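You operate a simulated robot arm through the tools that you are given. There is no shell and no other tool.

Carry out the task below with a simulated robot arm. There is one attempt and no reset: what you move stays moved.

JOB
Set the small handwheel by the control box straight and try the belt.
Fine: main off before you reach in; main on, one JOG, main off again; the belt stays on its line.

It is judged by the outcome, as a careful person would: the job done as asked, and still so three seconds after it is handed in. It fails if anything else is knocked over, pushed out of place, dropped, spilled or broken.

ROBOT AND FRAMES
A 7-joint arm with a three-finger gripper, fixed in place. Base frame: the origin is on the floor under the middle of its stand, x ahead of it, y to its left, z up. Lengths are in mm, angles in degrees, forces in N, time in s.
It reaches about 1342 mm from its shoulder. Its first joint turns from -166.0 to 166.0 degrees. Payload 2.69 kg.
The tool frame sits at the grasp point between the pads (the TCP): z along the fingers, y along the line on which they close. The tips reach 30 mm beyond it. The gripper opens to 128 mm; its body begins 117 mm behind the TCP.
Orientation is that of the tool frame in the base frame, as a unit quaternion [x, y, z, w]. With the fingers straight down and closing along the base's y, the tool's x points along the base's -x, its y along +y and its z along -z.

CONTROLS
- The arm moves only by the tool servo_tool. Its argument "rows" is a list of rows, each an object (a shift or turn left out is 0, a gripper value left out holds the last) with "linear": the shift along the base's x, y, z in units of 30 mm (1.0 is 30 mm), a list of three; "rotation": the turn, a rotation vector about the base's x, y, z in units of 6 degrees (1.0 is 6 degrees), a list of three; "grip": the opening in per cent of the stroke, from 0 (shut) to 100 (fully open). In form: [{"linear": [dx, dy, dz], "rotation": [rx, ry, rz], "grip": grip}, ...]. A call has 1 to 20 rows; each row shifts and turns the commanded pose from where the row before left it. A call with a number of a shift or a turn outside -1 to 1 is refused whole. Each row takes 0.2 s and may step no farther than 50 mm and 8.6 degrees from the row before; otherwise, or with a gripper value out of range, the whole call is refused. Where a pose cannot be reached the arm comes as near as it can. A force on the tool above 60 N (or 10 N above the force at the start of the call, whichever is more), or a blocked arm, ends the call early, and 0.2 s more pass. The fingers move at their own pace (about 127 mm/s each) and stop on an object; they squeeze with about 40 N. The grip force told is the motor's: it shows also when the fingers shut on nothing. Time passes only in rows, and 0.2 s behind the last, so rows that do not move let the fingers close. It gives the time, the measured TCP pose, the force on the tool (base axes), the opening and the grip force at its end, in the units of the frame above (readings bear some noise), with the torque about the TCP (base axes, N m) and any sound that the robot's microphone picked up.
- Cameras (640 x 400 px; columns grow to the right, rows downward): "scene" is fixed at [220.9, 497.9, 1672.4]; the picture's right is [-0.98, -0.20, 0.00], its down [-0.05, 0.23, -0.97] and it looks along [0.20, -0.95, -0.24] (base axes); focal length 332 px, centre (320, 200). "wrist" rides on the gripper at [58, 54, -131] in the tool frame; the picture's right is [-0.68, 0.74, 0.00], its down [-0.62, -0.57, -0.55] and it looks along [-0.40, -0.37, 0.84] (tool axes); focal length 234 px, centre (320, 200). There is no depth. A picture from a camera that has moved, and an enlarged one, comes with that camera's place and axes in the base frame and with its lens.
- grab_frame(camera): a new picture of that camera. No time passes.
- lift_body(by): moves the trunk up (or, below 0, down) by that many mm; the arm rides with it, the base frame stays. It gives what a move gives, with no picture.
- enlarge(camera, box): a new picture of the part [left, top, right, bottom] of that camera's present view, enlarged. No time passes.
- sign_off(): hands the job in; it is judged then, once.

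Nothing tells you positions but the pictures and the camera data. Unless the task says otherwise, let go and move clear before handing in.

The tools are called after ">>>" by a JSON object that holds its "fn" and its "kwargs". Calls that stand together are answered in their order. servo_tool: Moves the arm, as the interface text tells. Its arguments: {"type":"object","properties":{"rows":{"type":"array","items":{"type":"object","properties":{"linear":{"type":"array","items":{"type":"number"}},"rotation":{"type":"array","items":{"type":"number"}},"grip":{"type":"number"}}}}},"required":["rows"]} The other tools are called the same way: lift_body (by) moves the trunk up or down; grab_frame (camera) takes a picture; enlarge (camera, box) takes an enlarged picture of a part of a camera's view; sign_off () hands the job in.

At the start:

```text
t: 0.0
tool_pos: [333.6, -350.9, 1725.0]
ee_rot: [0.0, 1.0, 0.0, 0.0]
contact_force: [0.3, 0.5, 0.0]
wrist_torque: [0.01, 0.01, -0.01]
finger_gap: 128.0
grasp_force: 0.0
trunk travel left (down, up): [-150.0, 200.0]
```

scene: 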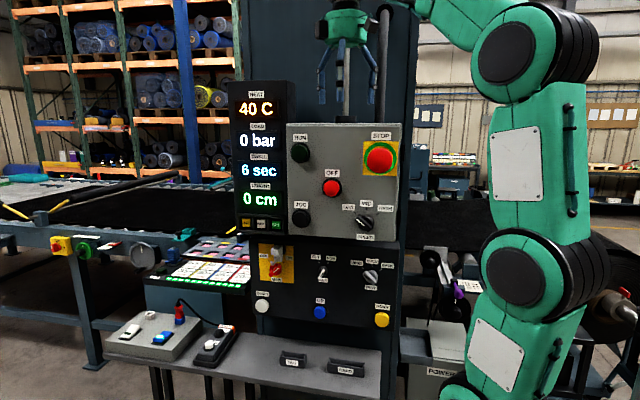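
wrist: 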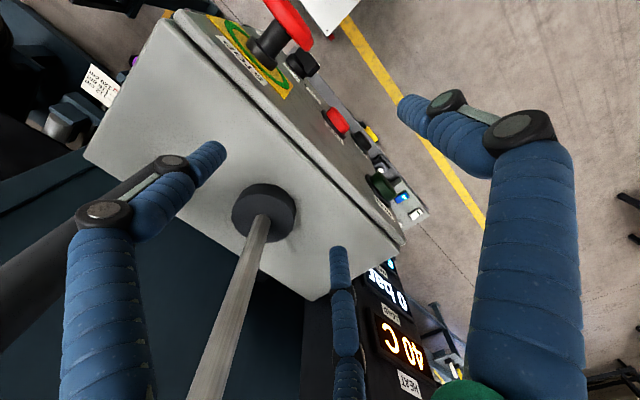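

I see a control panel with a control box, displays, several switches, and a shelf; the arm is above the box. I'll look closer at the parts before I move anything.

>>> {"fn": "enlarge", "kwargs": {"camera": "scene", "box": [230, 70, 410, 250]}}

>>> {"fn": "enlarge", "kwargs": {"camera": "scene", "box": [230, 230, 410, 400]}}

>>> {"fn": "enlarge", "kwargs": {"camera": "scene", "box": [30, 200, 250, 380]}}

>>> {"fn": "enlarge", "kwargs": {"camera": "scene", "box": [390, 230, 640, 400]}}

```text
2.22 times, centred on (320, 160) of scene
camera zoom: at [220.9, 497.9, 1672.4], right [-0.98, -0.2, 0.0], down [-0.05, 0.23, -0.97], along [0.2, -0.95, -0.24], focal length 738 px, centre (320, 289)
```

zoom: 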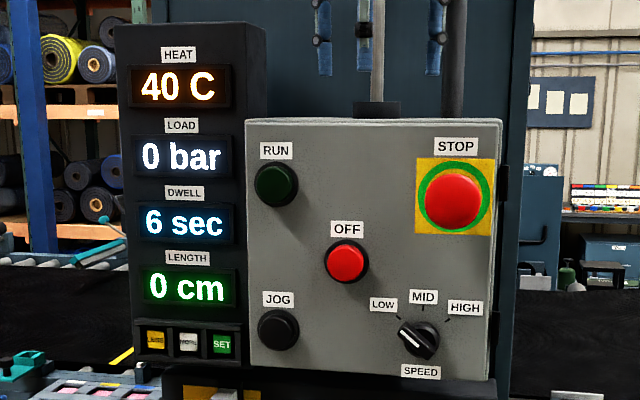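

```text
2.35 times, centred on (320, 315) of scene
camera zoom: at [220.9, 497.9, 1672.4], right [-0.98, -0.2, 0.0], down [-0.05, 0.23, -0.97], along [0.2, -0.95, -0.24], focal length 781 px, centre (320, -71)
```

zoom: 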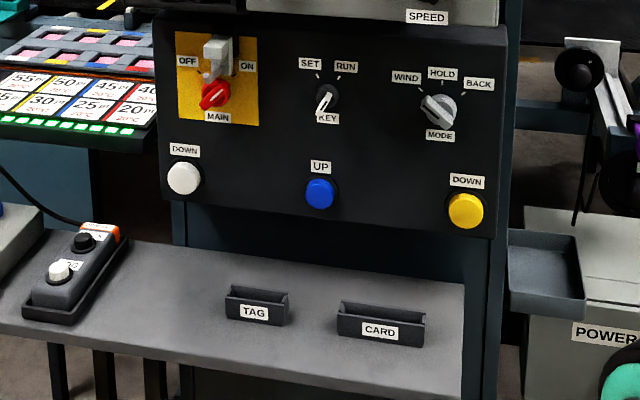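

```text
2.22 times, centred on (140, 290) of scene
camera zoom: at [220.9, 497.9, 1672.4], right [-0.98, -0.2, 0.0], down [-0.05, 0.23, -0.97], along [0.2, -0.95, -0.24], focal length 738 px, centre (720, 0)
```

zoom: 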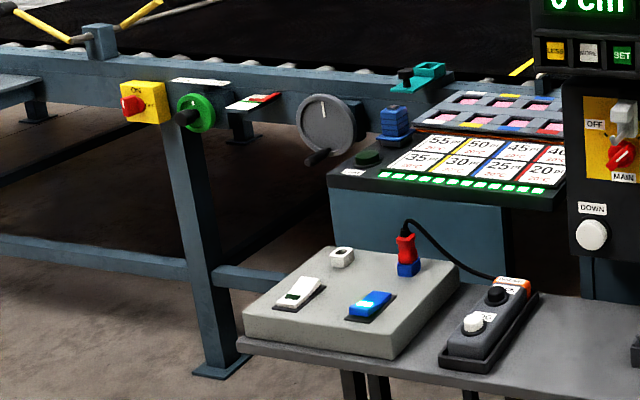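

```text
2.35 times, centred on (515, 315) of scene
camera zoom: at [220.9, 497.9, 1672.4], right [-0.98, -0.2, 0.0], down [-0.05, 0.23, -0.97], along [0.2, -0.95, -0.24], focal length 781 px, centre (-139, -71)
```

zoom: 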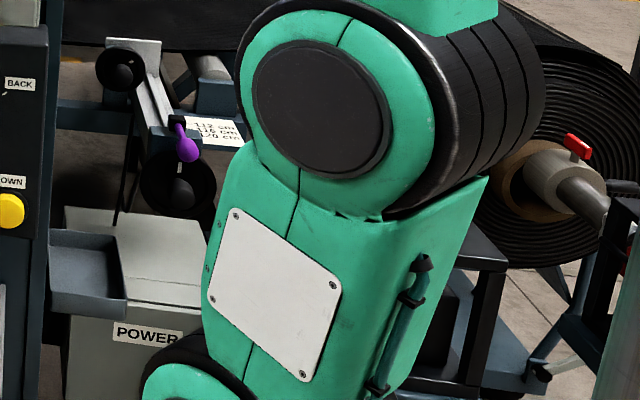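

A few handwheels show up (green small one, grey large one, some black ones right of the box). I'll zoom in further to read the marks.

>>> {"fn": "enlarge", "kwargs": {"camera": "scene", "box": [45, 225, 125, 275]}}

>>> {"fn": "enlarge", "kwargs": {"camera": "scene", "box": [110, 220, 200, 276]}}

>>> {"fn": "enlarge", "kwargs": {"camera": "scene", "box": [410, 235, 500, 325]}}

>>> {"fn": "enlarge", "kwargs": {"camera": "scene", "box": [250, 240, 330, 290]}}

>>> {"fn": "enlarge", "kwargs": {"camera": "scene", "box": [300, 240, 400, 290]}}

>>> {"fn": "enlarge", "kwargs": {"camera": "scene", "box": [0, 170, 240, 260]}}

>>> {"fn": "enlarge", "kwargs": {"camera": "scene", "box": [400, 120, 480, 250]}}

>>> {"fn": "enlarge", "kwargs": {"camera": "scene", "box": [570, 120, 640, 400]}}

```text
8.00 times, centred on (85, 250) of scene
camera zoom: at [220.9, 497.9, 1672.4], right [-0.98, -0.2, 0.0], down [-0.05, 0.23, -0.97], along [0.2, -0.95, -0.24], focal length 2656 px, centre (2200, -200)
```

zoom: 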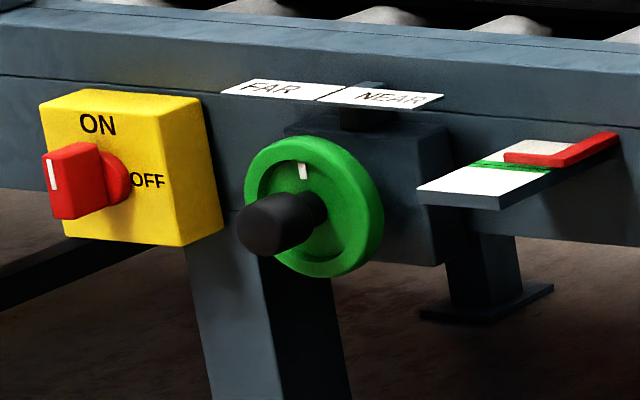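

```text
7.11 times, centred on (155, 248) of scene
camera zoom: at [220.9, 497.9, 1672.4], right [-0.98, -0.2, 0.0], down [-0.05, 0.23, -0.97], along [0.2, -0.95, -0.24], focal length 2361 px, centre (1493, -141)
```

zoom: 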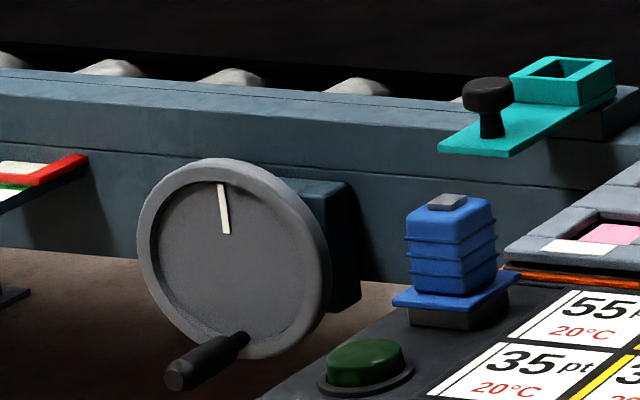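

```text
4.44 times, centred on (455, 280) of scene
camera zoom: at [220.9, 497.9, 1672.4], right [-0.98, -0.2, 0.0], down [-0.05, 0.23, -0.97], along [0.2, -0.95, -0.24], focal length 1476 px, centre (-280, -156)
```

zoom: 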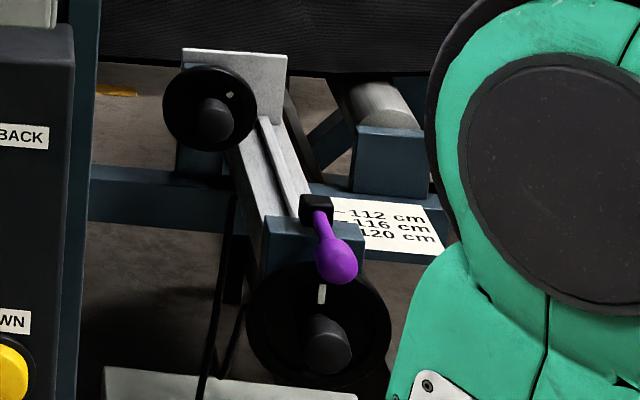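

```text
8.00 times, centred on (290, 265) of scene
camera zoom: at [220.9, 497.9, 1672.4], right [-0.98, -0.2, 0.0], down [-0.05, 0.23, -0.97], along [0.2, -0.95, -0.24], focal length 2656 px, centre (560, -320)
```

zoom: 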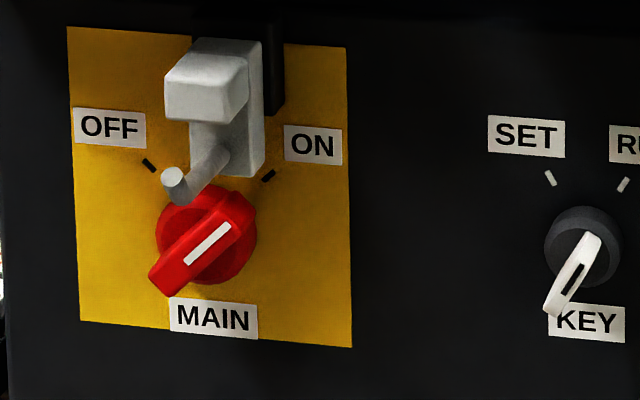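

```text
6.40 times, centred on (350, 265) of scene
camera zoom: at [220.9, 497.9, 1672.4], right [-0.98, -0.2, 0.0], down [-0.05, 0.23, -0.97], along [0.2, -0.95, -0.24], focal length 2125 px, centre (128, -216)
```

zoom: 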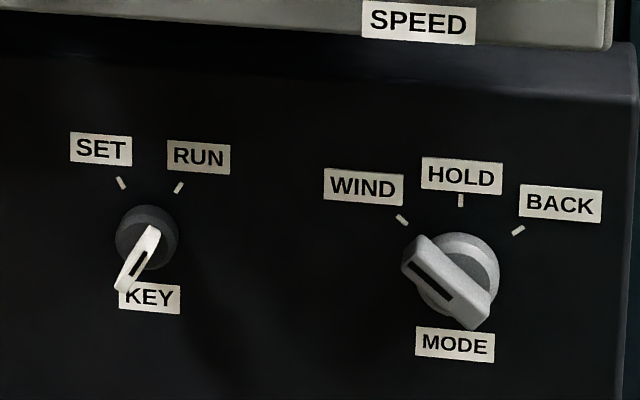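

```text
2.67 times, centred on (120, 215) of scene
camera zoom: at [220.9, 497.9, 1672.4], right [-0.98, -0.2, 0.0], down [-0.05, 0.23, -0.97], along [0.2, -0.95, -0.24], focal length 886 px, centre (853, 160)
```

zoom: 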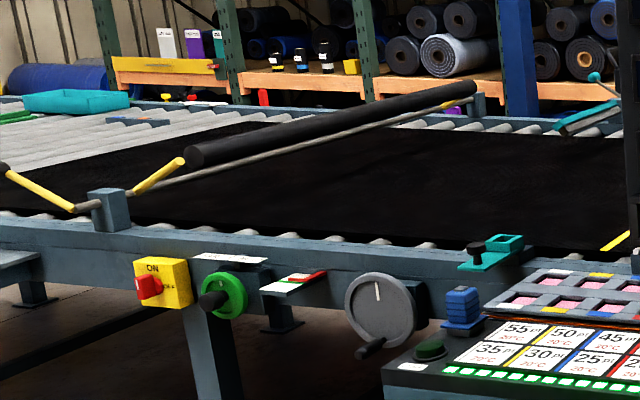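

```text
3.08 times, centred on (440, 185) of scene
camera zoom: at [220.9, 497.9, 1672.4], right [-0.98, -0.2, 0.0], down [-0.05, 0.23, -0.97], along [0.2, -0.95, -0.24], focal length 1022 px, centre (-49, 246)
```

zoom: 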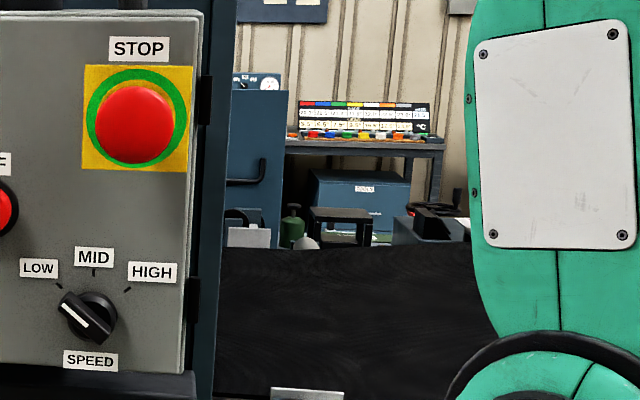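

```text
1.43 times, centred on (605, 260) of scene
camera zoom: at [220.9, 497.9, 1672.4], right [-0.98, -0.2, 0.0], down [-0.05, 0.23, -0.97], along [0.2, -0.95, -0.24], focal length 474 px, centre (-87, 114)
```

zoom: 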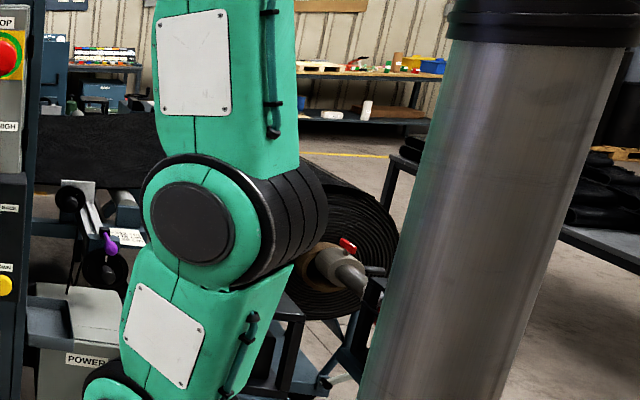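

I need more detail on the gripper, the pendant and the small wheel. Still no motion.

>>> {"fn": "enlarge", "kwargs": {"camera": "scene", "box": [300, 0, 400, 124]}}

>>> {"fn": "enlarge", "kwargs": {"camera": "scene", "box": [185, 310, 245, 375]}}

>>> {"fn": "enlarge", "kwargs": {"camera": "scene", "box": [425, 240, 475, 275]}}

>>> {"fn": "enlarge", "kwargs": {"camera": "scene", "box": [430, 285, 480, 325]}}

>>> {"fn": "enlarge", "kwargs": {"camera": "wrist", "box": [0, 0, 420, 260]}}

>>> {"fn": "enlarge", "kwargs": {"camera": "scene", "box": [285, 120, 345, 240]}}

>>> {"fn": "enlarge", "kwargs": {"camera": "scene", "box": [335, 120, 405, 245]}}

```text
3.23 times, centred on (350, 62) of scene
camera zoom: at [220.9, 497.9, 1672.4], right [-0.98, -0.2, 0.0], down [-0.05, 0.23, -0.97], along [0.2, -0.95, -0.24], focal length 1071 px, centre (223, 645)
```

zoom: 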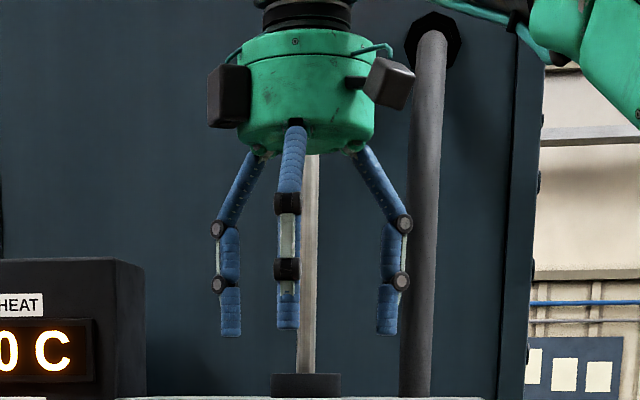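

```text
6.15 times, centred on (215, 342) of scene
camera zoom: at [220.9, 497.9, 1672.4], right [-0.98, -0.2, 0.0], down [-0.05, 0.23, -0.97], along [0.2, -0.95, -0.24], focal length 2043 px, centre (966, -677)
```

zoom: 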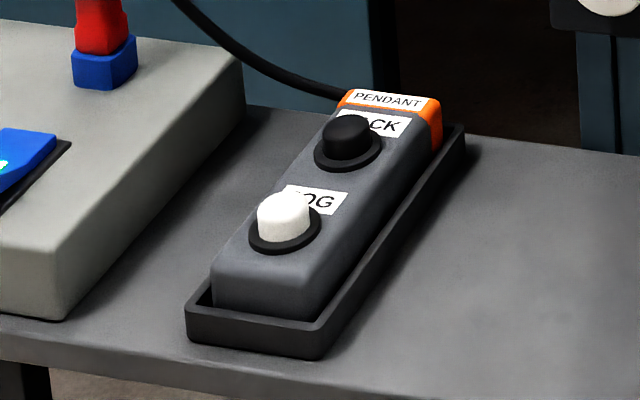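

```text
11.43 times, centred on (450, 258) of scene
camera zoom: at [220.9, 497.9, 1672.4], right [-0.98, -0.2, 0.0], down [-0.05, 0.23, -0.97], along [0.2, -0.95, -0.24], focal length 3795 px, centre (-1166, -457)
```

zoom: 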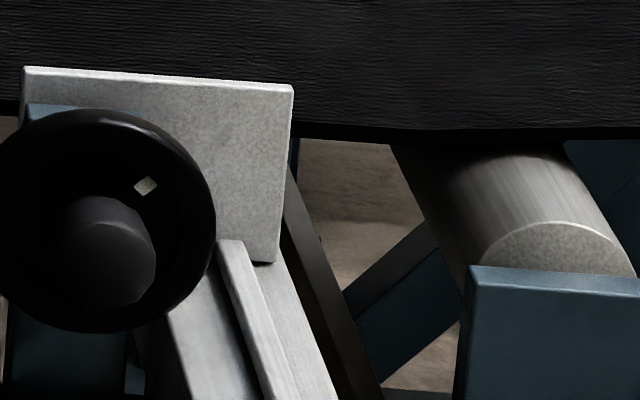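

```text
10.00 times, centred on (455, 305) of scene
camera zoom: at [220.9, 497.9, 1672.4], right [-0.98, -0.2, 0.0], down [-0.05, 0.23, -0.97], along [0.2, -0.95, -0.24], focal length 3320 px, centre (-1030, -850)
```

zoom: 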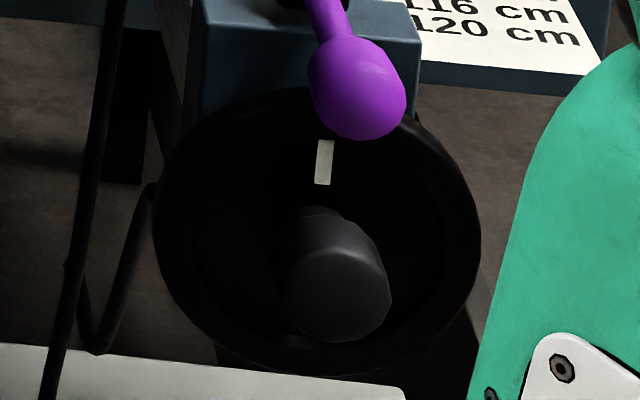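

```text
1.52 times, centred on (210, 130) of wrist
camera zoom: at [274.3, -296.6, 1855.9], right [0.68, 0.74, 0.0], down [0.62, -0.57, 0.55], along [0.4, -0.37, -0.84], focal length 357 px, centre (488, 307)
```

zoom: 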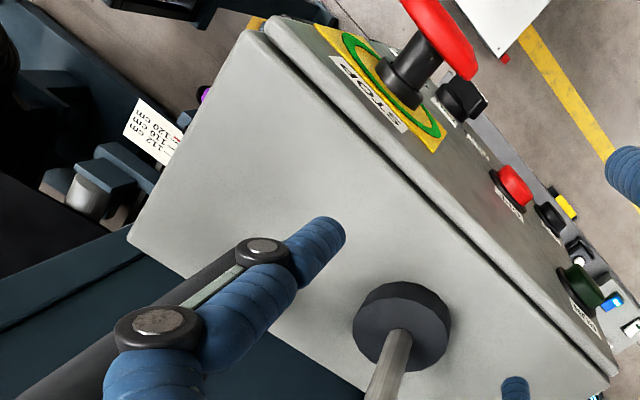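

```text
3.33 times, centred on (315, 180) of scene
camera zoom: at [220.9, 497.9, 1672.4], right [-0.98, -0.2, 0.0], down [-0.05, 0.23, -0.97], along [0.2, -0.95, -0.24], focal length 1107 px, centre (337, 267)
```

zoom: 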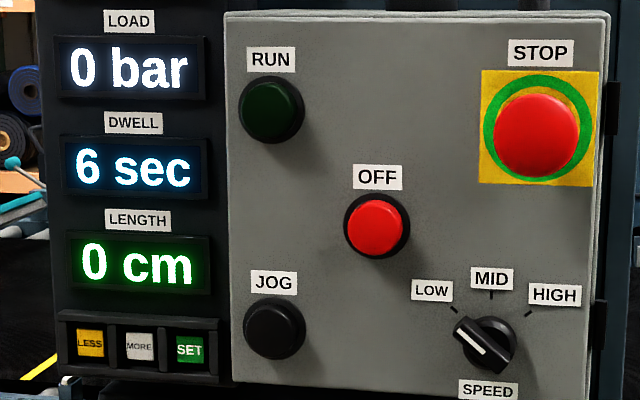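

```text
3.20 times, centred on (370, 182) of scene
camera zoom: at [220.9, 497.9, 1672.4], right [-0.98, -0.2, 0.0], down [-0.05, 0.23, -0.97], along [0.2, -0.95, -0.24], focal length 1063 px, centre (160, 256)
```

zoom: 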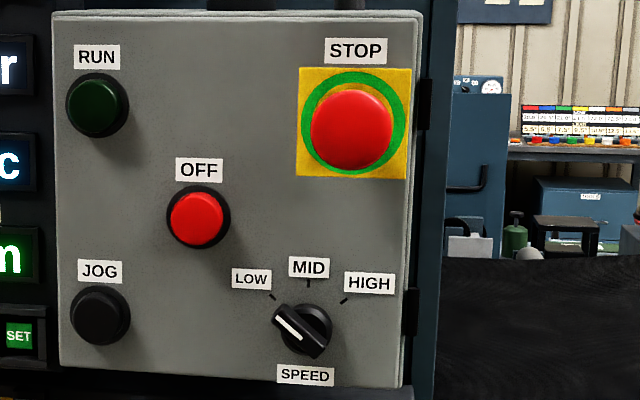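

The enlarged view can show past the picture's edge, so I'll use it to see the robot's stand and surroundings around the panel. The off-mark wheel seems to be the upper black one just right of the box post.

>>> {"fn": "enlarge", "kwargs": {"camera": "scene", "box": [630, 0, 640, 400]}}

>>> {"fn": "enlarge", "kwargs": {"camera": "scene", "box": [0, 390, 640, 400]}}

>>> {"fn": "enlarge", "kwargs": {"camera": "wrist", "box": [0, 0, 640, 10]}}

>>> {"fn": "enlarge", "kwargs": {"camera": "wrist", "box": [0, 0, 10, 400]}}

```text
1.00 times, centred on (635, 200) of scene (not enlarged: the box is as wide or as high as the picture)
camera zoom: at [220.9, 497.9, 1672.4], right [-0.98, -0.2, 0.0], down [-0.05, 0.23, -0.97], along [0.2, -0.95, -0.24], focal length 332 px, centre (5, 200)
```

zoom: 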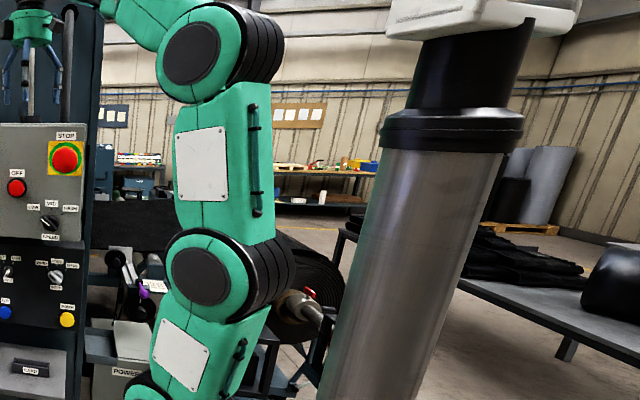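

```text
1.00 times, centred on (320, 395) of scene (not enlarged: the box is as wide or as high as the picture)
camera zoom: at [220.9, 497.9, 1672.4], right [-0.98, -0.2, 0.0], down [-0.05, 0.23, -0.97], along [0.2, -0.95, -0.24], focal length 332 px, centre (320, 5)
```

zoom: 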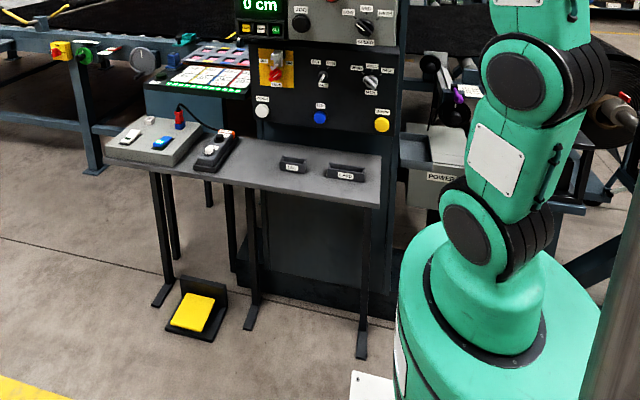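

```text
1.00 times, centred on (320, 5) of wrist (not enlarged: the box is as wide or as high as the picture)
camera zoom: at [274.3, -296.6, 1855.9], right [0.68, 0.74, 0.0], down [0.62, -0.57, 0.55], along [0.4, -0.37, -0.84], focal length 234 px, centre (320, 395)
```

zoom: 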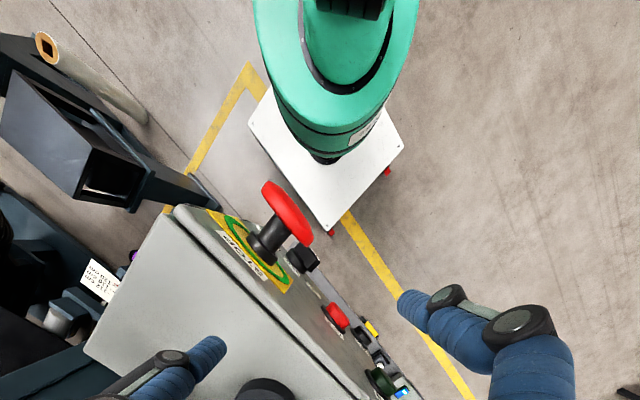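

```text
1.00 times, centred on (5, 200) of wrist (not enlarged: the box is as wide or as high as the picture)
camera zoom: at [274.3, -296.6, 1855.9], right [0.68, 0.74, 0.0], down [0.62, -0.57, 0.55], along [0.4, -0.37, -0.84], focal length 234 px, centre (635, 200)
```

zoom: 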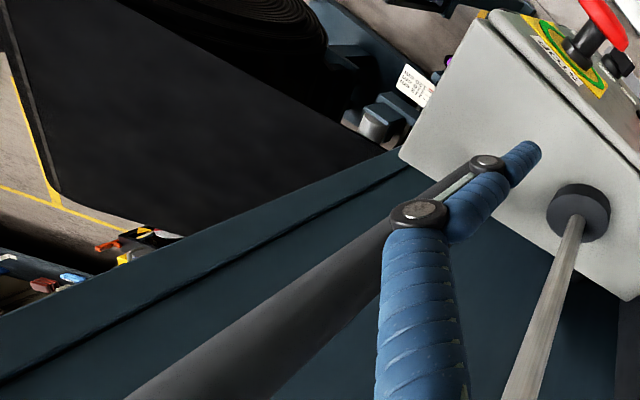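

I take the panel face to lie at y≈-353, x 196–486, with MAIN around (530,-360,1230), and a tilted-mark small black wheel deeper in on the right near (50,-700,1160). First I back the gripper away from the box and turn it to face the panel so I can look closely.

>>> {"fn": "servo_tool", "kwargs": {"rows": [{"linear": [0, 1, 0]}, {"linear": [0, 1, 0]}, {"linear": [0, 1, 0]}, {"linear": [0, 1, 0]}, {"linear": [0, 1, 0]}]}}

```text
t: 1.2
tool_pos: [334.2, -197.6, 1724.5]
ee_rot: [0.0, 1.0, -0.001, 0.0]
contact_force: [0.5, 0.2, 1.3]
wrist_torque: [0.03, 0.03, 0.01]
finger_gap: 127.7
grasp_force: 0.0
trunk travel left (down, up): [-150.0, 200.0]
```

The gripper is clear of the box. Next I turn it to point at the panel (tool z toward -y) and come down in front of it.

>>> {"fn": "servo_tool", "kwargs": {"rows": [{"linear": [0.3, 0.3, -0.5], "rotation": [-1, 0, 0]}, {"linear": [0.3, 0.3, -0.5], "rotation": [-1, 0, 0]}, {"linear": [0.3, 0.3, -0.5], "rotation": [-1, 0, 0]}, {"linear": [0.3, 0.3, -0.5], "rotation": [-1, 0, 0]}, {"linear": [0.3, 0.3, -0.5], "rotation": [-1, 0, 0]}, {"linear": [0.3, 0, -0.5], "rotation": [-1, 0, 0]}, {"linear": [0.3, 0, -0.5], "rotation": [-1, 0, 0]}, {"linear": [0.3, 0, -0.5], "rotation": [-1, 0, 0]}]}}

>>> {"fn": "grab_frame", "kwargs": {"camera": "scene"}}

>>> {"fn": "grab_frame", "kwargs": {"camera": "wrist"}}

```text
t: 3.0
tool_pos: [405.3, -154.7, 1604.2]
ee_rot: [0.0, 0.913, -0.408, 0.0]
contact_force: [0.3, -0.4, 0.0]
wrist_torque: [-0.04, -0.02, 0.0]
finger_gap: 128.2
grasp_force: 0.2
trunk travel left (down, up): [-150.0, 200.0]
```

```text
taken
```

scene: 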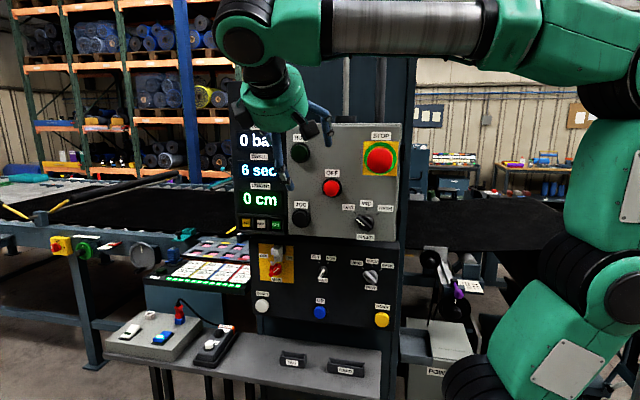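

```text
taken
camera wrist: at [346.5, -21.0, 1651.7], right [0.68, 0.49, -0.55], down [0.62, 0.03, 0.79], along [0.4, -0.87, -0.28], focal length 234 px, centre (320, 200)
```

wrist: 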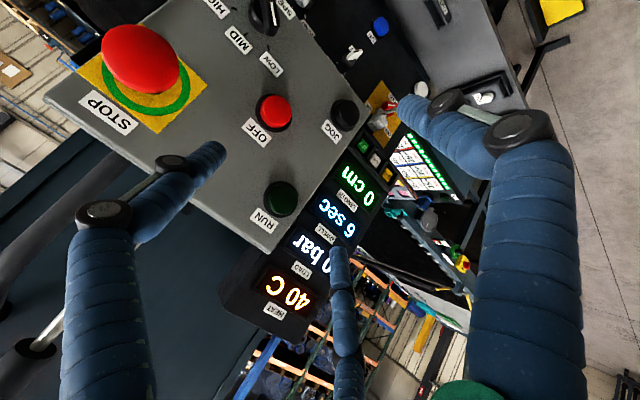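

The gripper is now angled at the panel and clear. I continue the turn and go down toward the MAIN switch level.

>>> {"fn": "servo_tool", "kwargs": {"rows": [{"linear": [0.2, 0, -1], "rotation": [-1, 0, 0]}, {"linear": [0.2, 0, -1], "rotation": [-1, 0, 0]}, {"linear": [0.2, 0, -1], "rotation": [-1, 0, 0]}, {"linear": [0.2, 0, -1], "rotation": [-1, 0, 0]}, {"linear": [0.2, 0, -1], "rotation": [-1, 0, 0]}, {"linear": [0.2, 0, -1], "rotation": [-1, 0, 0]}, {"linear": [0.2, 0, -1], "rotation": [-1, 0, 0]}]}}

>>> {"fn": "grab_frame", "kwargs": {"camera": "scene"}}

>>> {"fn": "grab_frame", "kwargs": {"camera": "wrist"}}

```text
t: 4.6
tool_pos: [447.4, -155.9, 1395.2]
ee_rot: [-0.001, -0.706, 0.708, 0.0]
contact_force: [-0.2, 0.0, 0.4]
wrist_torque: [0.0, 0.02, 0.01]
finger_gap: 128.2
grasp_force: 0.1
trunk travel left (down, up): [-150.0, 200.0]
```

```text
taken
```

scene: 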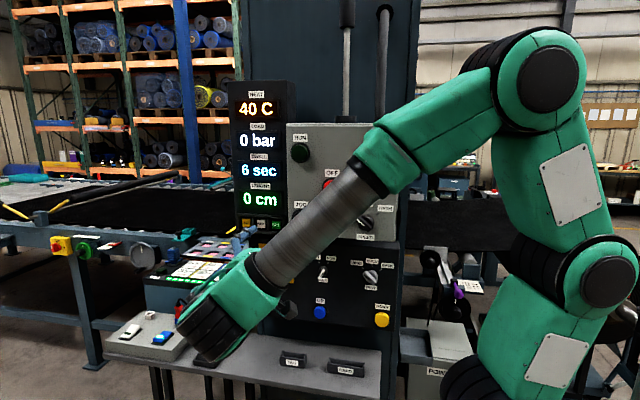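

```text
taken
camera wrist: at [388.0, -24.7, 1341.7], right [0.68, 0.0, -0.74], down [0.61, 0.55, 0.57], along [0.4, -0.84, 0.37], focal length 234 px, centre (320, 200)
```

wrist: 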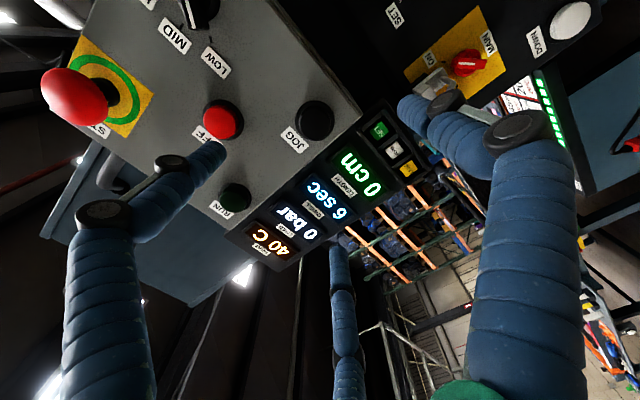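

MAIN is visible at the upper right with its grey hasp, but the camera sits under the gripper. I roll the gripper 90° so the camera looks from above and get a proper look at MAIN.

>>> {"fn": "servo_tool", "kwargs": {"rows": [{"rotation": [0, 1, 0]}, {"rotation": [0, 1, 0]}, {"rotation": [0, 1, 0]}, {"rotation": [0, 1, 0]}, {"rotation": [0, 1, 0]}, {"rotation": [0, 1, 0]}, {"rotation": [0, 1, 0]}, {"rotation": [0, 1, 0]}, {"rotation": [0, 1, 0]}, {"rotation": [0, 1, 0]}, {"rotation": [0, 1, 0]}, {"rotation": [0, 1, 0]}, {"rotation": [0, 1, 0]}, {"rotation": [0, 1, 0]}, {"rotation": [0, 1, 0]}]}}

>>> {"fn": "grab_frame", "kwargs": {"camera": "scene"}}

>>> {"fn": "grab_frame", "kwargs": {"camera": "wrist"}}

```text
t: 7.8
tool_pos: [447.6, -155.3, 1394.1]
ee_rot: [0.5, -0.5, 0.499, 0.501]
contact_force: [-0.1, -0.5, 1.1]
wrist_torque: [0.0, 0.0, -0.01]
finger_gap: 128.0
grasp_force: 0.0
trunk travel left (down, up): [-150.0, 200.0]
```

```text
taken
```

scene: 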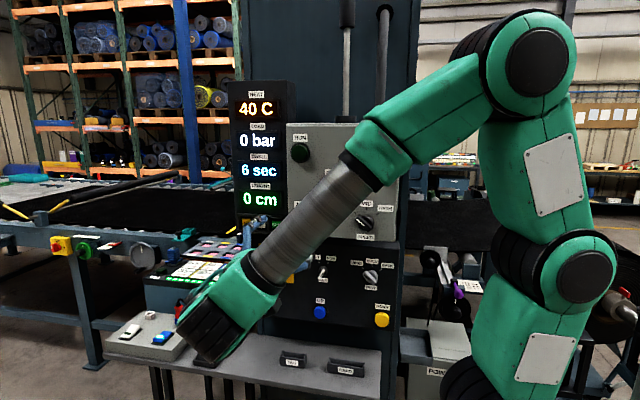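

```text
taken
camera wrist: at [393.3, -23.9, 1453.4], right [-0.74, 0.0, -0.68], down [0.56, 0.55, -0.62], along [0.37, -0.84, -0.4], focal length 234 px, centre (320, 200)
```

wrist: 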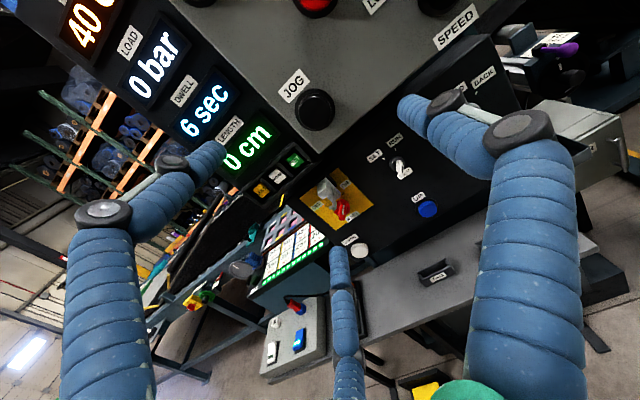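

Good view of the panel from above. I'll enlarge MAIN and its hasp.

>>> {"fn": "enlarge", "kwargs": {"camera": "wrist", "box": [290, 160, 390, 240]}}

>>> {"fn": "enlarge", "kwargs": {"camera": "wrist", "box": [350, 130, 470, 230]}}

>>> {"fn": "enlarge", "kwargs": {"camera": "wrist", "box": [480, 10, 640, 110]}}

>>> {"fn": "enlarge", "kwargs": {"camera": "wrist", "box": [170, 250, 250, 320]}}

```text
5.00 times, centred on (340, 200) of wrist
camera zoom: at [393.3, -23.9, 1453.4], right [-0.74, 0.0, -0.68], down [0.56, 0.55, -0.62], along [0.37, -0.84, -0.4], focal length 1171 px, centre (220, 200)
```

zoom: 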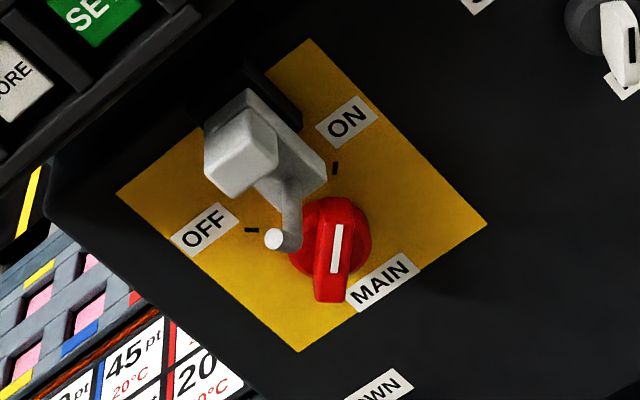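

```text
4.00 times, centred on (410, 180) of wrist
camera zoom: at [393.3, -23.9, 1453.4], right [-0.74, 0.0, -0.68], down [0.56, 0.55, -0.62], along [0.37, -0.84, -0.4], focal length 937 px, centre (-40, 280)
```

zoom: 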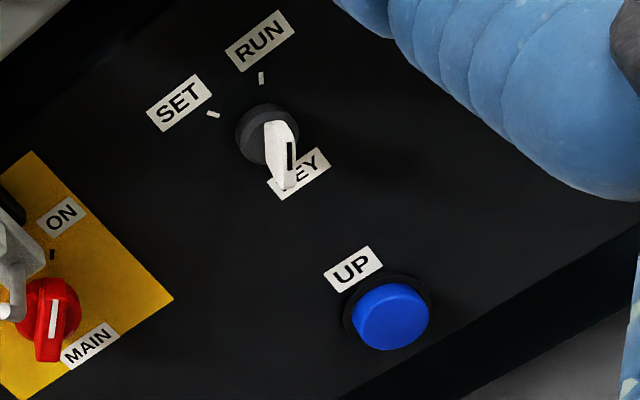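

```text
4.00 times, centred on (560, 60) of wrist
camera zoom: at [393.3, -23.9, 1453.4], right [-0.74, 0.0, -0.68], down [0.56, 0.55, -0.62], along [0.37, -0.84, -0.4], focal length 937 px, centre (-640, 760)
```

zoom: 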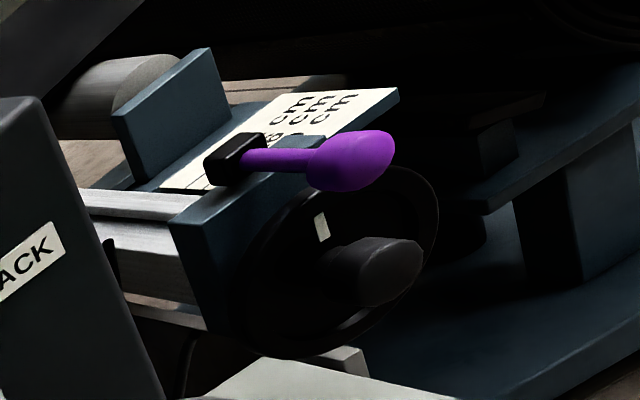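

```text
5.71 times, centred on (210, 285) of wrist
camera zoom: at [393.3, -23.9, 1453.4], right [-0.74, 0.0, -0.68], down [0.56, 0.55, -0.62], along [0.37, -0.84, -0.4], focal length 1338 px, centre (949, -286)
```

zoom: 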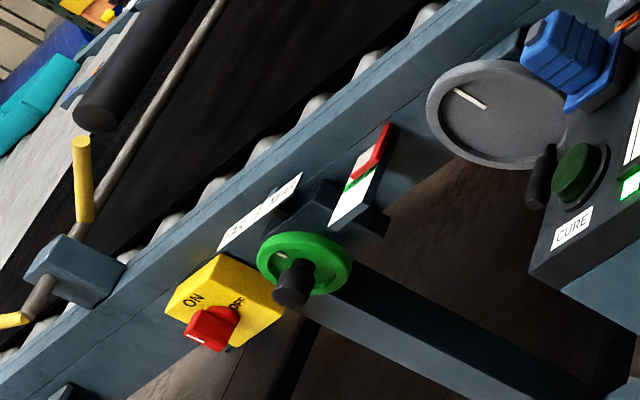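

MAIN's pointer is at ON, and a grey sliding latch with a pin sits over it on the OFF side. I move closer to see how the latch works.

>>> {"fn": "servo_tool", "kwargs": {"rows": [{"linear": [0.2, 0, -1]}, {"linear": [0.2, 0, -1]}, {"linear": [0.2, 0, -1]}, {"linear": [0.2, 0, -0.8]}]}}

>>> {"fn": "grab_frame", "kwargs": {"camera": "wrist"}}

>>> {"fn": "enlarge", "kwargs": {"camera": "wrist", "box": [260, 120, 380, 220]}}

```text
t: 8.8
tool_pos: [472.5, -154.6, 1278.6]
ee_rot: [-0.499, 0.501, -0.5, -0.5]
contact_force: [-0.8, -0.3, -0.2]
wrist_torque: [0.02, 0.01, 0.01]
finger_gap: 128.1
grasp_force: 0.0
trunk travel left (down, up): [-150.0, 200.0]
```

```text
taken
camera wrist: at [418.1, -23.8, 1337.3], right [-0.74, 0.0, -0.68], down [0.57, 0.55, -0.62], along [0.37, -0.84, -0.4], focal length 234 px, centre (320, 200)
```

wrist: 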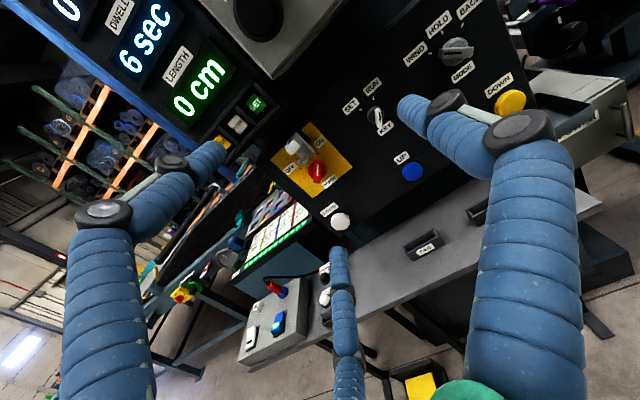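

```text
4.00 times, centred on (320, 170) of wrist
camera zoom: at [418.1, -23.8, 1337.3], right [-0.74, 0.0, -0.68], down [0.57, 0.55, -0.62], along [0.37, -0.84, -0.4], focal length 937 px, centre (320, 320)
```

zoom: 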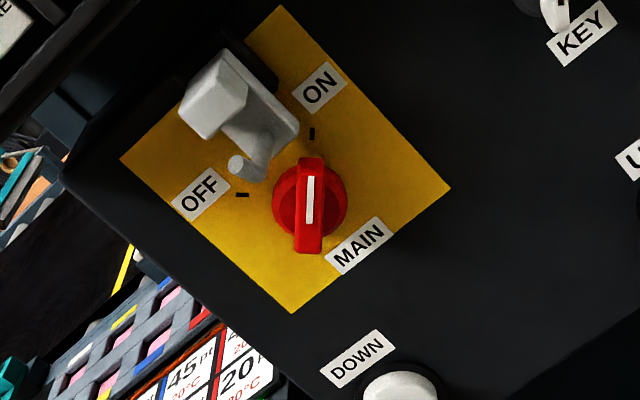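

Triangulating, MAIN sits recessed at about (582,-487,1172), with the control box overhanging above it. I move in closer below the box to inspect the latch.

>>> {"fn": "servo_tool", "kwargs": {"rows": [{"linear": [0.4, -1, -0.5]}, {"linear": [0.4, -1, -0.5]}, {"linear": [0.4, -1, -0.5]}, {"linear": [0.4, -1, 0]}]}}

>>> {"fn": "grab_frame", "kwargs": {"camera": "wrist"}}

>>> {"fn": "enlarge", "kwargs": {"camera": "wrist", "box": [260, 90, 420, 190]}}

>>> {"fn": "grab_frame", "kwargs": {"camera": "scene"}}

```text
t: 9.8
tool_pos: [519.4, -274.4, 1235.2]
ee_rot: [-0.499, 0.5, -0.5, -0.5]
contact_force: [0.0, 0.9, -0.8]
wrist_torque: [-0.01, -0.01, -0.02]
finger_gap: 127.9
grasp_force: 0.0
trunk travel left (down, up): [-150.0, 200.0]
```

```text
taken
camera wrist: at [464.9, -143.5, 1295.0], right [-0.74, 0.0, -0.68], down [0.57, 0.55, -0.62], along [0.37, -0.84, -0.4], focal length 234 px, centre (320, 200)
```

wrist: 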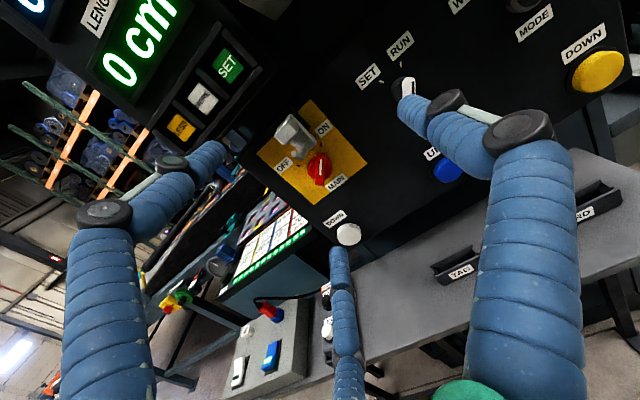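

```text
4.00 times, centred on (340, 140) of wrist
camera zoom: at [464.9, -143.5, 1295.0], right [-0.74, 0.0, -0.68], down [0.57, 0.55, -0.62], along [0.37, -0.84, -0.4], focal length 937 px, centre (240, 440)
```

zoom: 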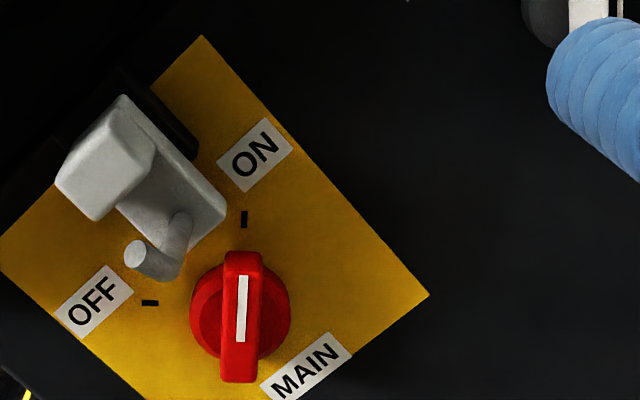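

```text
taken
```

scene: 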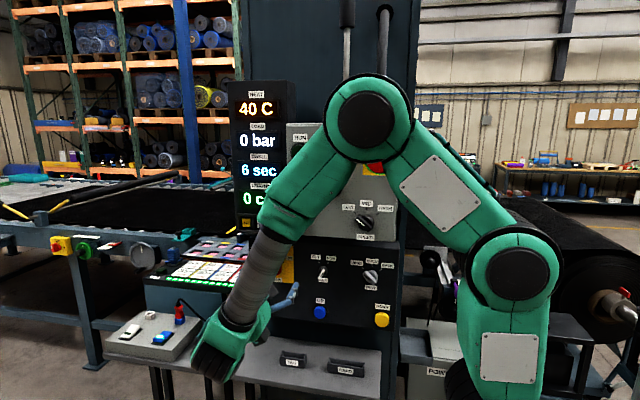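

MAIN's handle centre comes out at about (577,-479,1174), with ON/OFF ticks at ±45°. The latch pin sits clear above it, at about (560,-405…-500,1240), so I must keep the fingers below that. I'll test how the fingers close, in free air.

>>> {"fn": "servo_tool", "kwargs": {"rows": [{"grip": 40}, {"grip": 40}, {"grip": 40}]}}

>>> {"fn": "grab_frame", "kwargs": {"camera": "wrist"}}

>>> {"fn": "enlarge", "kwargs": {"camera": "wrist", "box": [0, 300, 640, 310]}}

```text
t: 10.6
tool_pos: [519.7, -273.7, 1237.1]
ee_rot: [-0.5, 0.5, -0.5, -0.5]
contact_force: [-0.1, -0.4, 1.0]
wrist_torque: [0.0, 0.02, 0.0]
finger_gap: 50.9
grasp_force: 0.1
trunk travel left (down, up): [-150.0, 200.0]
```

```text
taken
camera wrist: at [464.8, -143.6, 1295.0], right [-0.74, 0.0, -0.68], down [0.57, 0.55, -0.62], along [0.37, -0.84, -0.4], focal length 234 px, centre (320, 200)
```

wrist: 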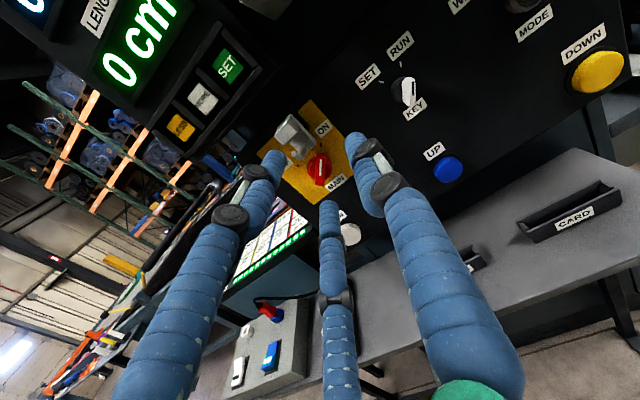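

```text
1.00 times, centred on (320, 305) of wrist (not enlarged: the box is as wide or as high as the picture)
camera zoom: at [464.8, -143.6, 1295.0], right [-0.74, 0.0, -0.68], down [0.57, 0.55, -0.62], along [0.37, -0.84, -0.4], focal length 234 px, centre (320, 95)
```

zoom: 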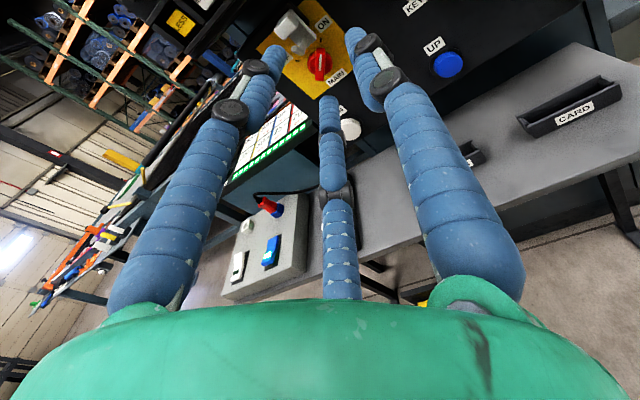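

The fingers close radially, all three together, so I can clamp the bar with one finger on one side and two on the other. I roll +15° to line up with the bar and move in front of MAIN.

>>> {"fn": "servo_tool", "kwargs": {"rows": [{"linear": [0.48, -0.3, -0.525], "rotation": [0, 0.625, 0], "grip": 60}, {"linear": [0.48, -0.3, -0.525], "rotation": [0, 0.625, 0], "grip": 60}, {"linear": [0.48, -0.3, -0.525], "rotation": [0, 0.625, 0], "grip": 60}, {"linear": [0.477, -0.3, -0.525], "rotation": [0, 0.625, 0], "grip": 60}, {"linear": [0, 0, 0]}]}}

>>> {"fn": "grab_frame", "kwargs": {"camera": "wrist"}}

>>> {"fn": "grab_frame", "kwargs": {"camera": "scene"}}

```text
t: 11.8
tool_pos: [576.0, -311.3, 1173.4]
ee_rot: [0.562, -0.429, 0.43, 0.561]
contact_force: [0.8, -0.1, -0.1]
wrist_torque: [-0.02, -0.01, -0.05]
finger_gap: 77.1
grasp_force: 0.1
trunk travel left (down, up): [-150.0, 200.0]
```

```text
taken
camera wrist: at [539.1, -180.1, 1243.8], right [-0.89, 0.0, -0.46], down [0.39, 0.55, -0.74], along [0.25, -0.84, -0.49], focal length 234 px, centre (320, 200)
```

wrist: 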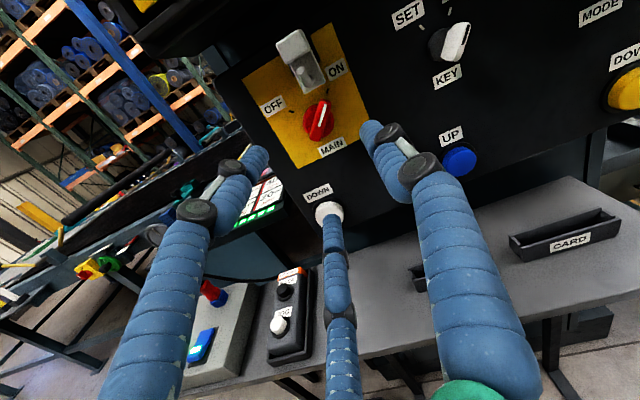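

```text
taken
```

scene: 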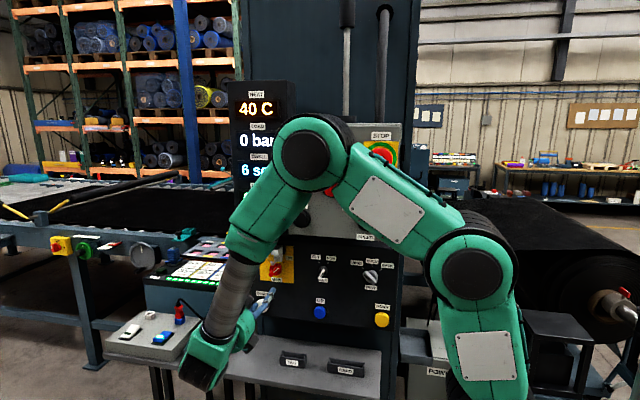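

The gripper is lined up in front of MAIN. Before going in I check how close the elbow is to the control box's buttons.

>>> {"fn": "enlarge", "kwargs": {"camera": "scene", "box": [230, 80, 430, 260]}}

>>> {"fn": "enlarge", "kwargs": {"camera": "scene", "box": [300, 390, 640, 400]}}

>>> {"fn": "enlarge", "kwargs": {"camera": "wrist", "box": [0, 0, 640, 5]}}

>>> {"fn": "enlarge", "kwargs": {"camera": "wrist", "box": [230, 10, 390, 170]}}

```text
2.22 times, centred on (330, 170) of scene
camera zoom: at [220.9, 497.9, 1672.4], right [-0.98, -0.2, 0.0], down [-0.05, 0.23, -0.97], along [0.2, -0.95, -0.24], focal length 738 px, centre (298, 267)
```

zoom: 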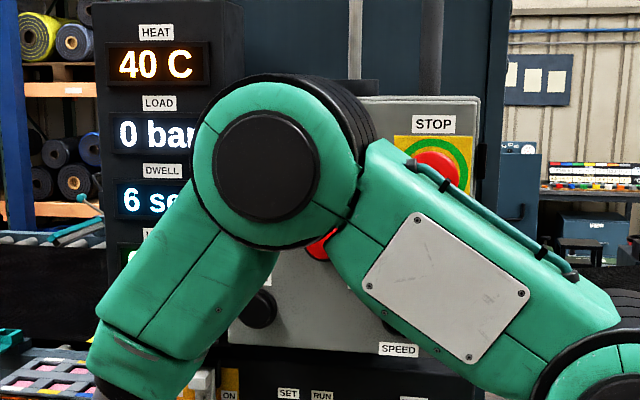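

```text
1.88 times, centred on (470, 395) of scene
camera zoom: at [220.9, 497.9, 1672.4], right [-0.98, -0.2, 0.0], down [-0.05, 0.23, -0.97], along [0.2, -0.95, -0.24], focal length 625 px, centre (38, -167)
```

zoom: 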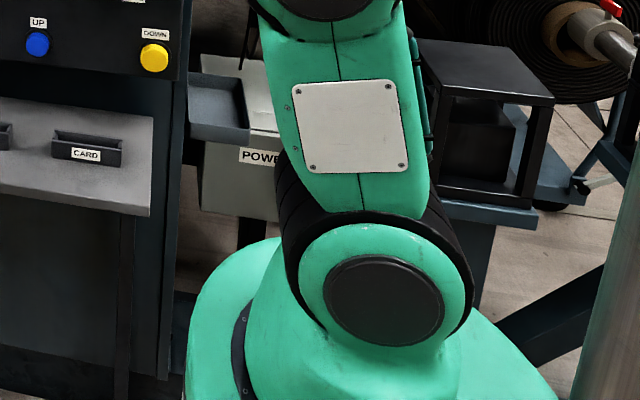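

```text
1.00 times, centred on (320, 2) of wrist (not enlarged: the box is as wide or as high as the picture)
camera zoom: at [539.1, -180.1, 1243.8], right [-0.89, 0.0, -0.46], down [0.39, 0.55, -0.74], along [0.25, -0.84, -0.49], focal length 234 px, centre (320, 398)
```

zoom: 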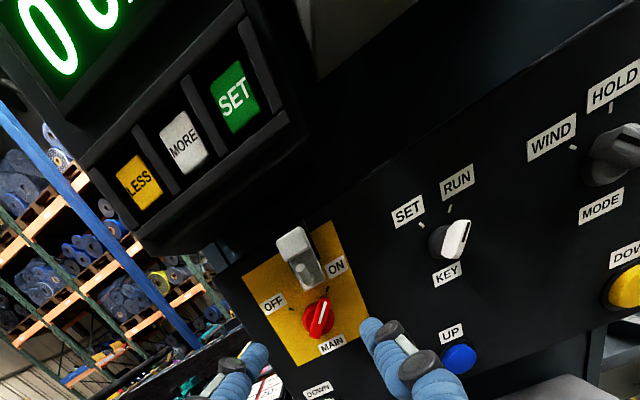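

```text
2.50 times, centred on (310, 90) of wrist
camera zoom: at [539.1, -180.1, 1243.8], right [-0.89, 0.0, -0.46], down [0.39, 0.55, -0.74], along [0.25, -0.84, -0.49], focal length 585 px, centre (345, 475)
```

zoom: 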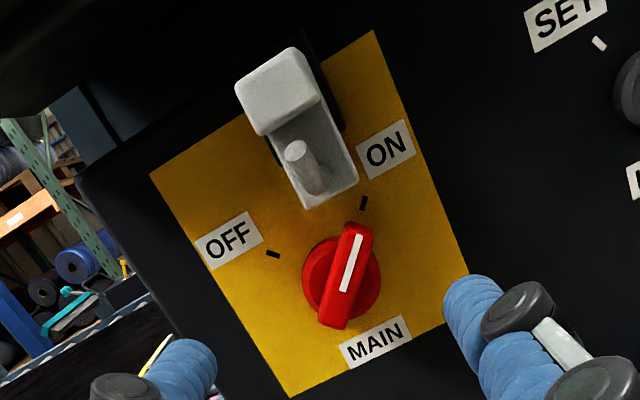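

The elbow looks to be at about y≈0…-150, well in front of the buttons (y≈-300). The latch plate's bottom edge is about 38 mm above the knob centre, so it doesn't block the handle. I go in part of the way and check again.

>>> {"fn": "servo_tool", "kwargs": {"rows": [{"linear": [0.03, -0.7, 0.03], "grip": 58}, {"linear": [0, -0.7, 0]}, {"linear": [0, -0.7, 0]}, {"linear": [0, -0.7, 0]}]}}

>>> {"fn": "grab_frame", "kwargs": {"camera": "wrist"}}

>>> {"fn": "grab_frame", "kwargs": {"camera": "scene"}}

>>> {"fn": "enlarge", "kwargs": {"camera": "wrist", "box": [230, 0, 390, 100]}}

```text
t: 12.8
tool_pos: [579.5, -395.0, 1172.7]
ee_rot: [0.562, -0.429, 0.431, 0.561]
contact_force: [0.3, -0.5, 0.1]
wrist_torque: [0.0, -0.02, 0.0]
finger_gap: 74.1
grasp_force: 0.0
trunk travel left (down, up): [-150.0, 200.0]
```

```text
taken
camera wrist: at [541.0, -264.0, 1243.7], right [-0.89, 0.0, -0.46], down [0.39, 0.55, -0.74], along [0.25, -0.84, -0.49], focal length 234 px, centre (320, 200)
```

wrist: 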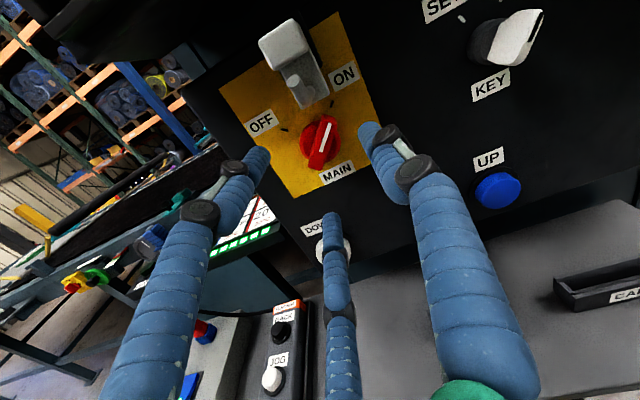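

```text
taken
```

scene: 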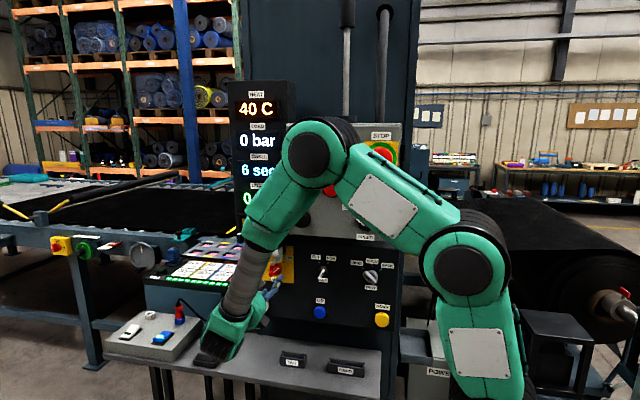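

```text
4.00 times, centred on (310, 50) of wrist
camera zoom: at [541.0, -264.0, 1243.7], right [-0.89, 0.0, -0.46], down [0.39, 0.55, -0.74], along [0.25, -0.84, -0.49], focal length 937 px, centre (360, 800)
```

zoom: 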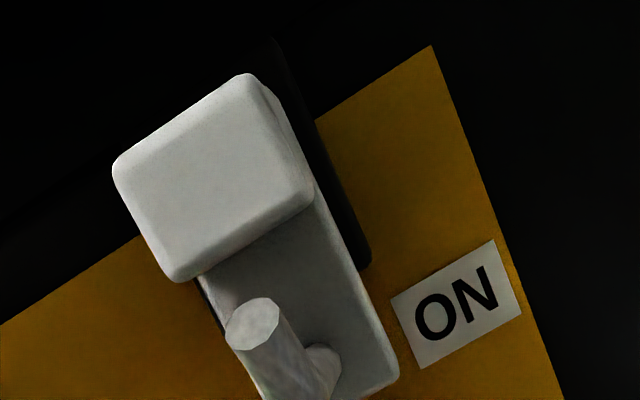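

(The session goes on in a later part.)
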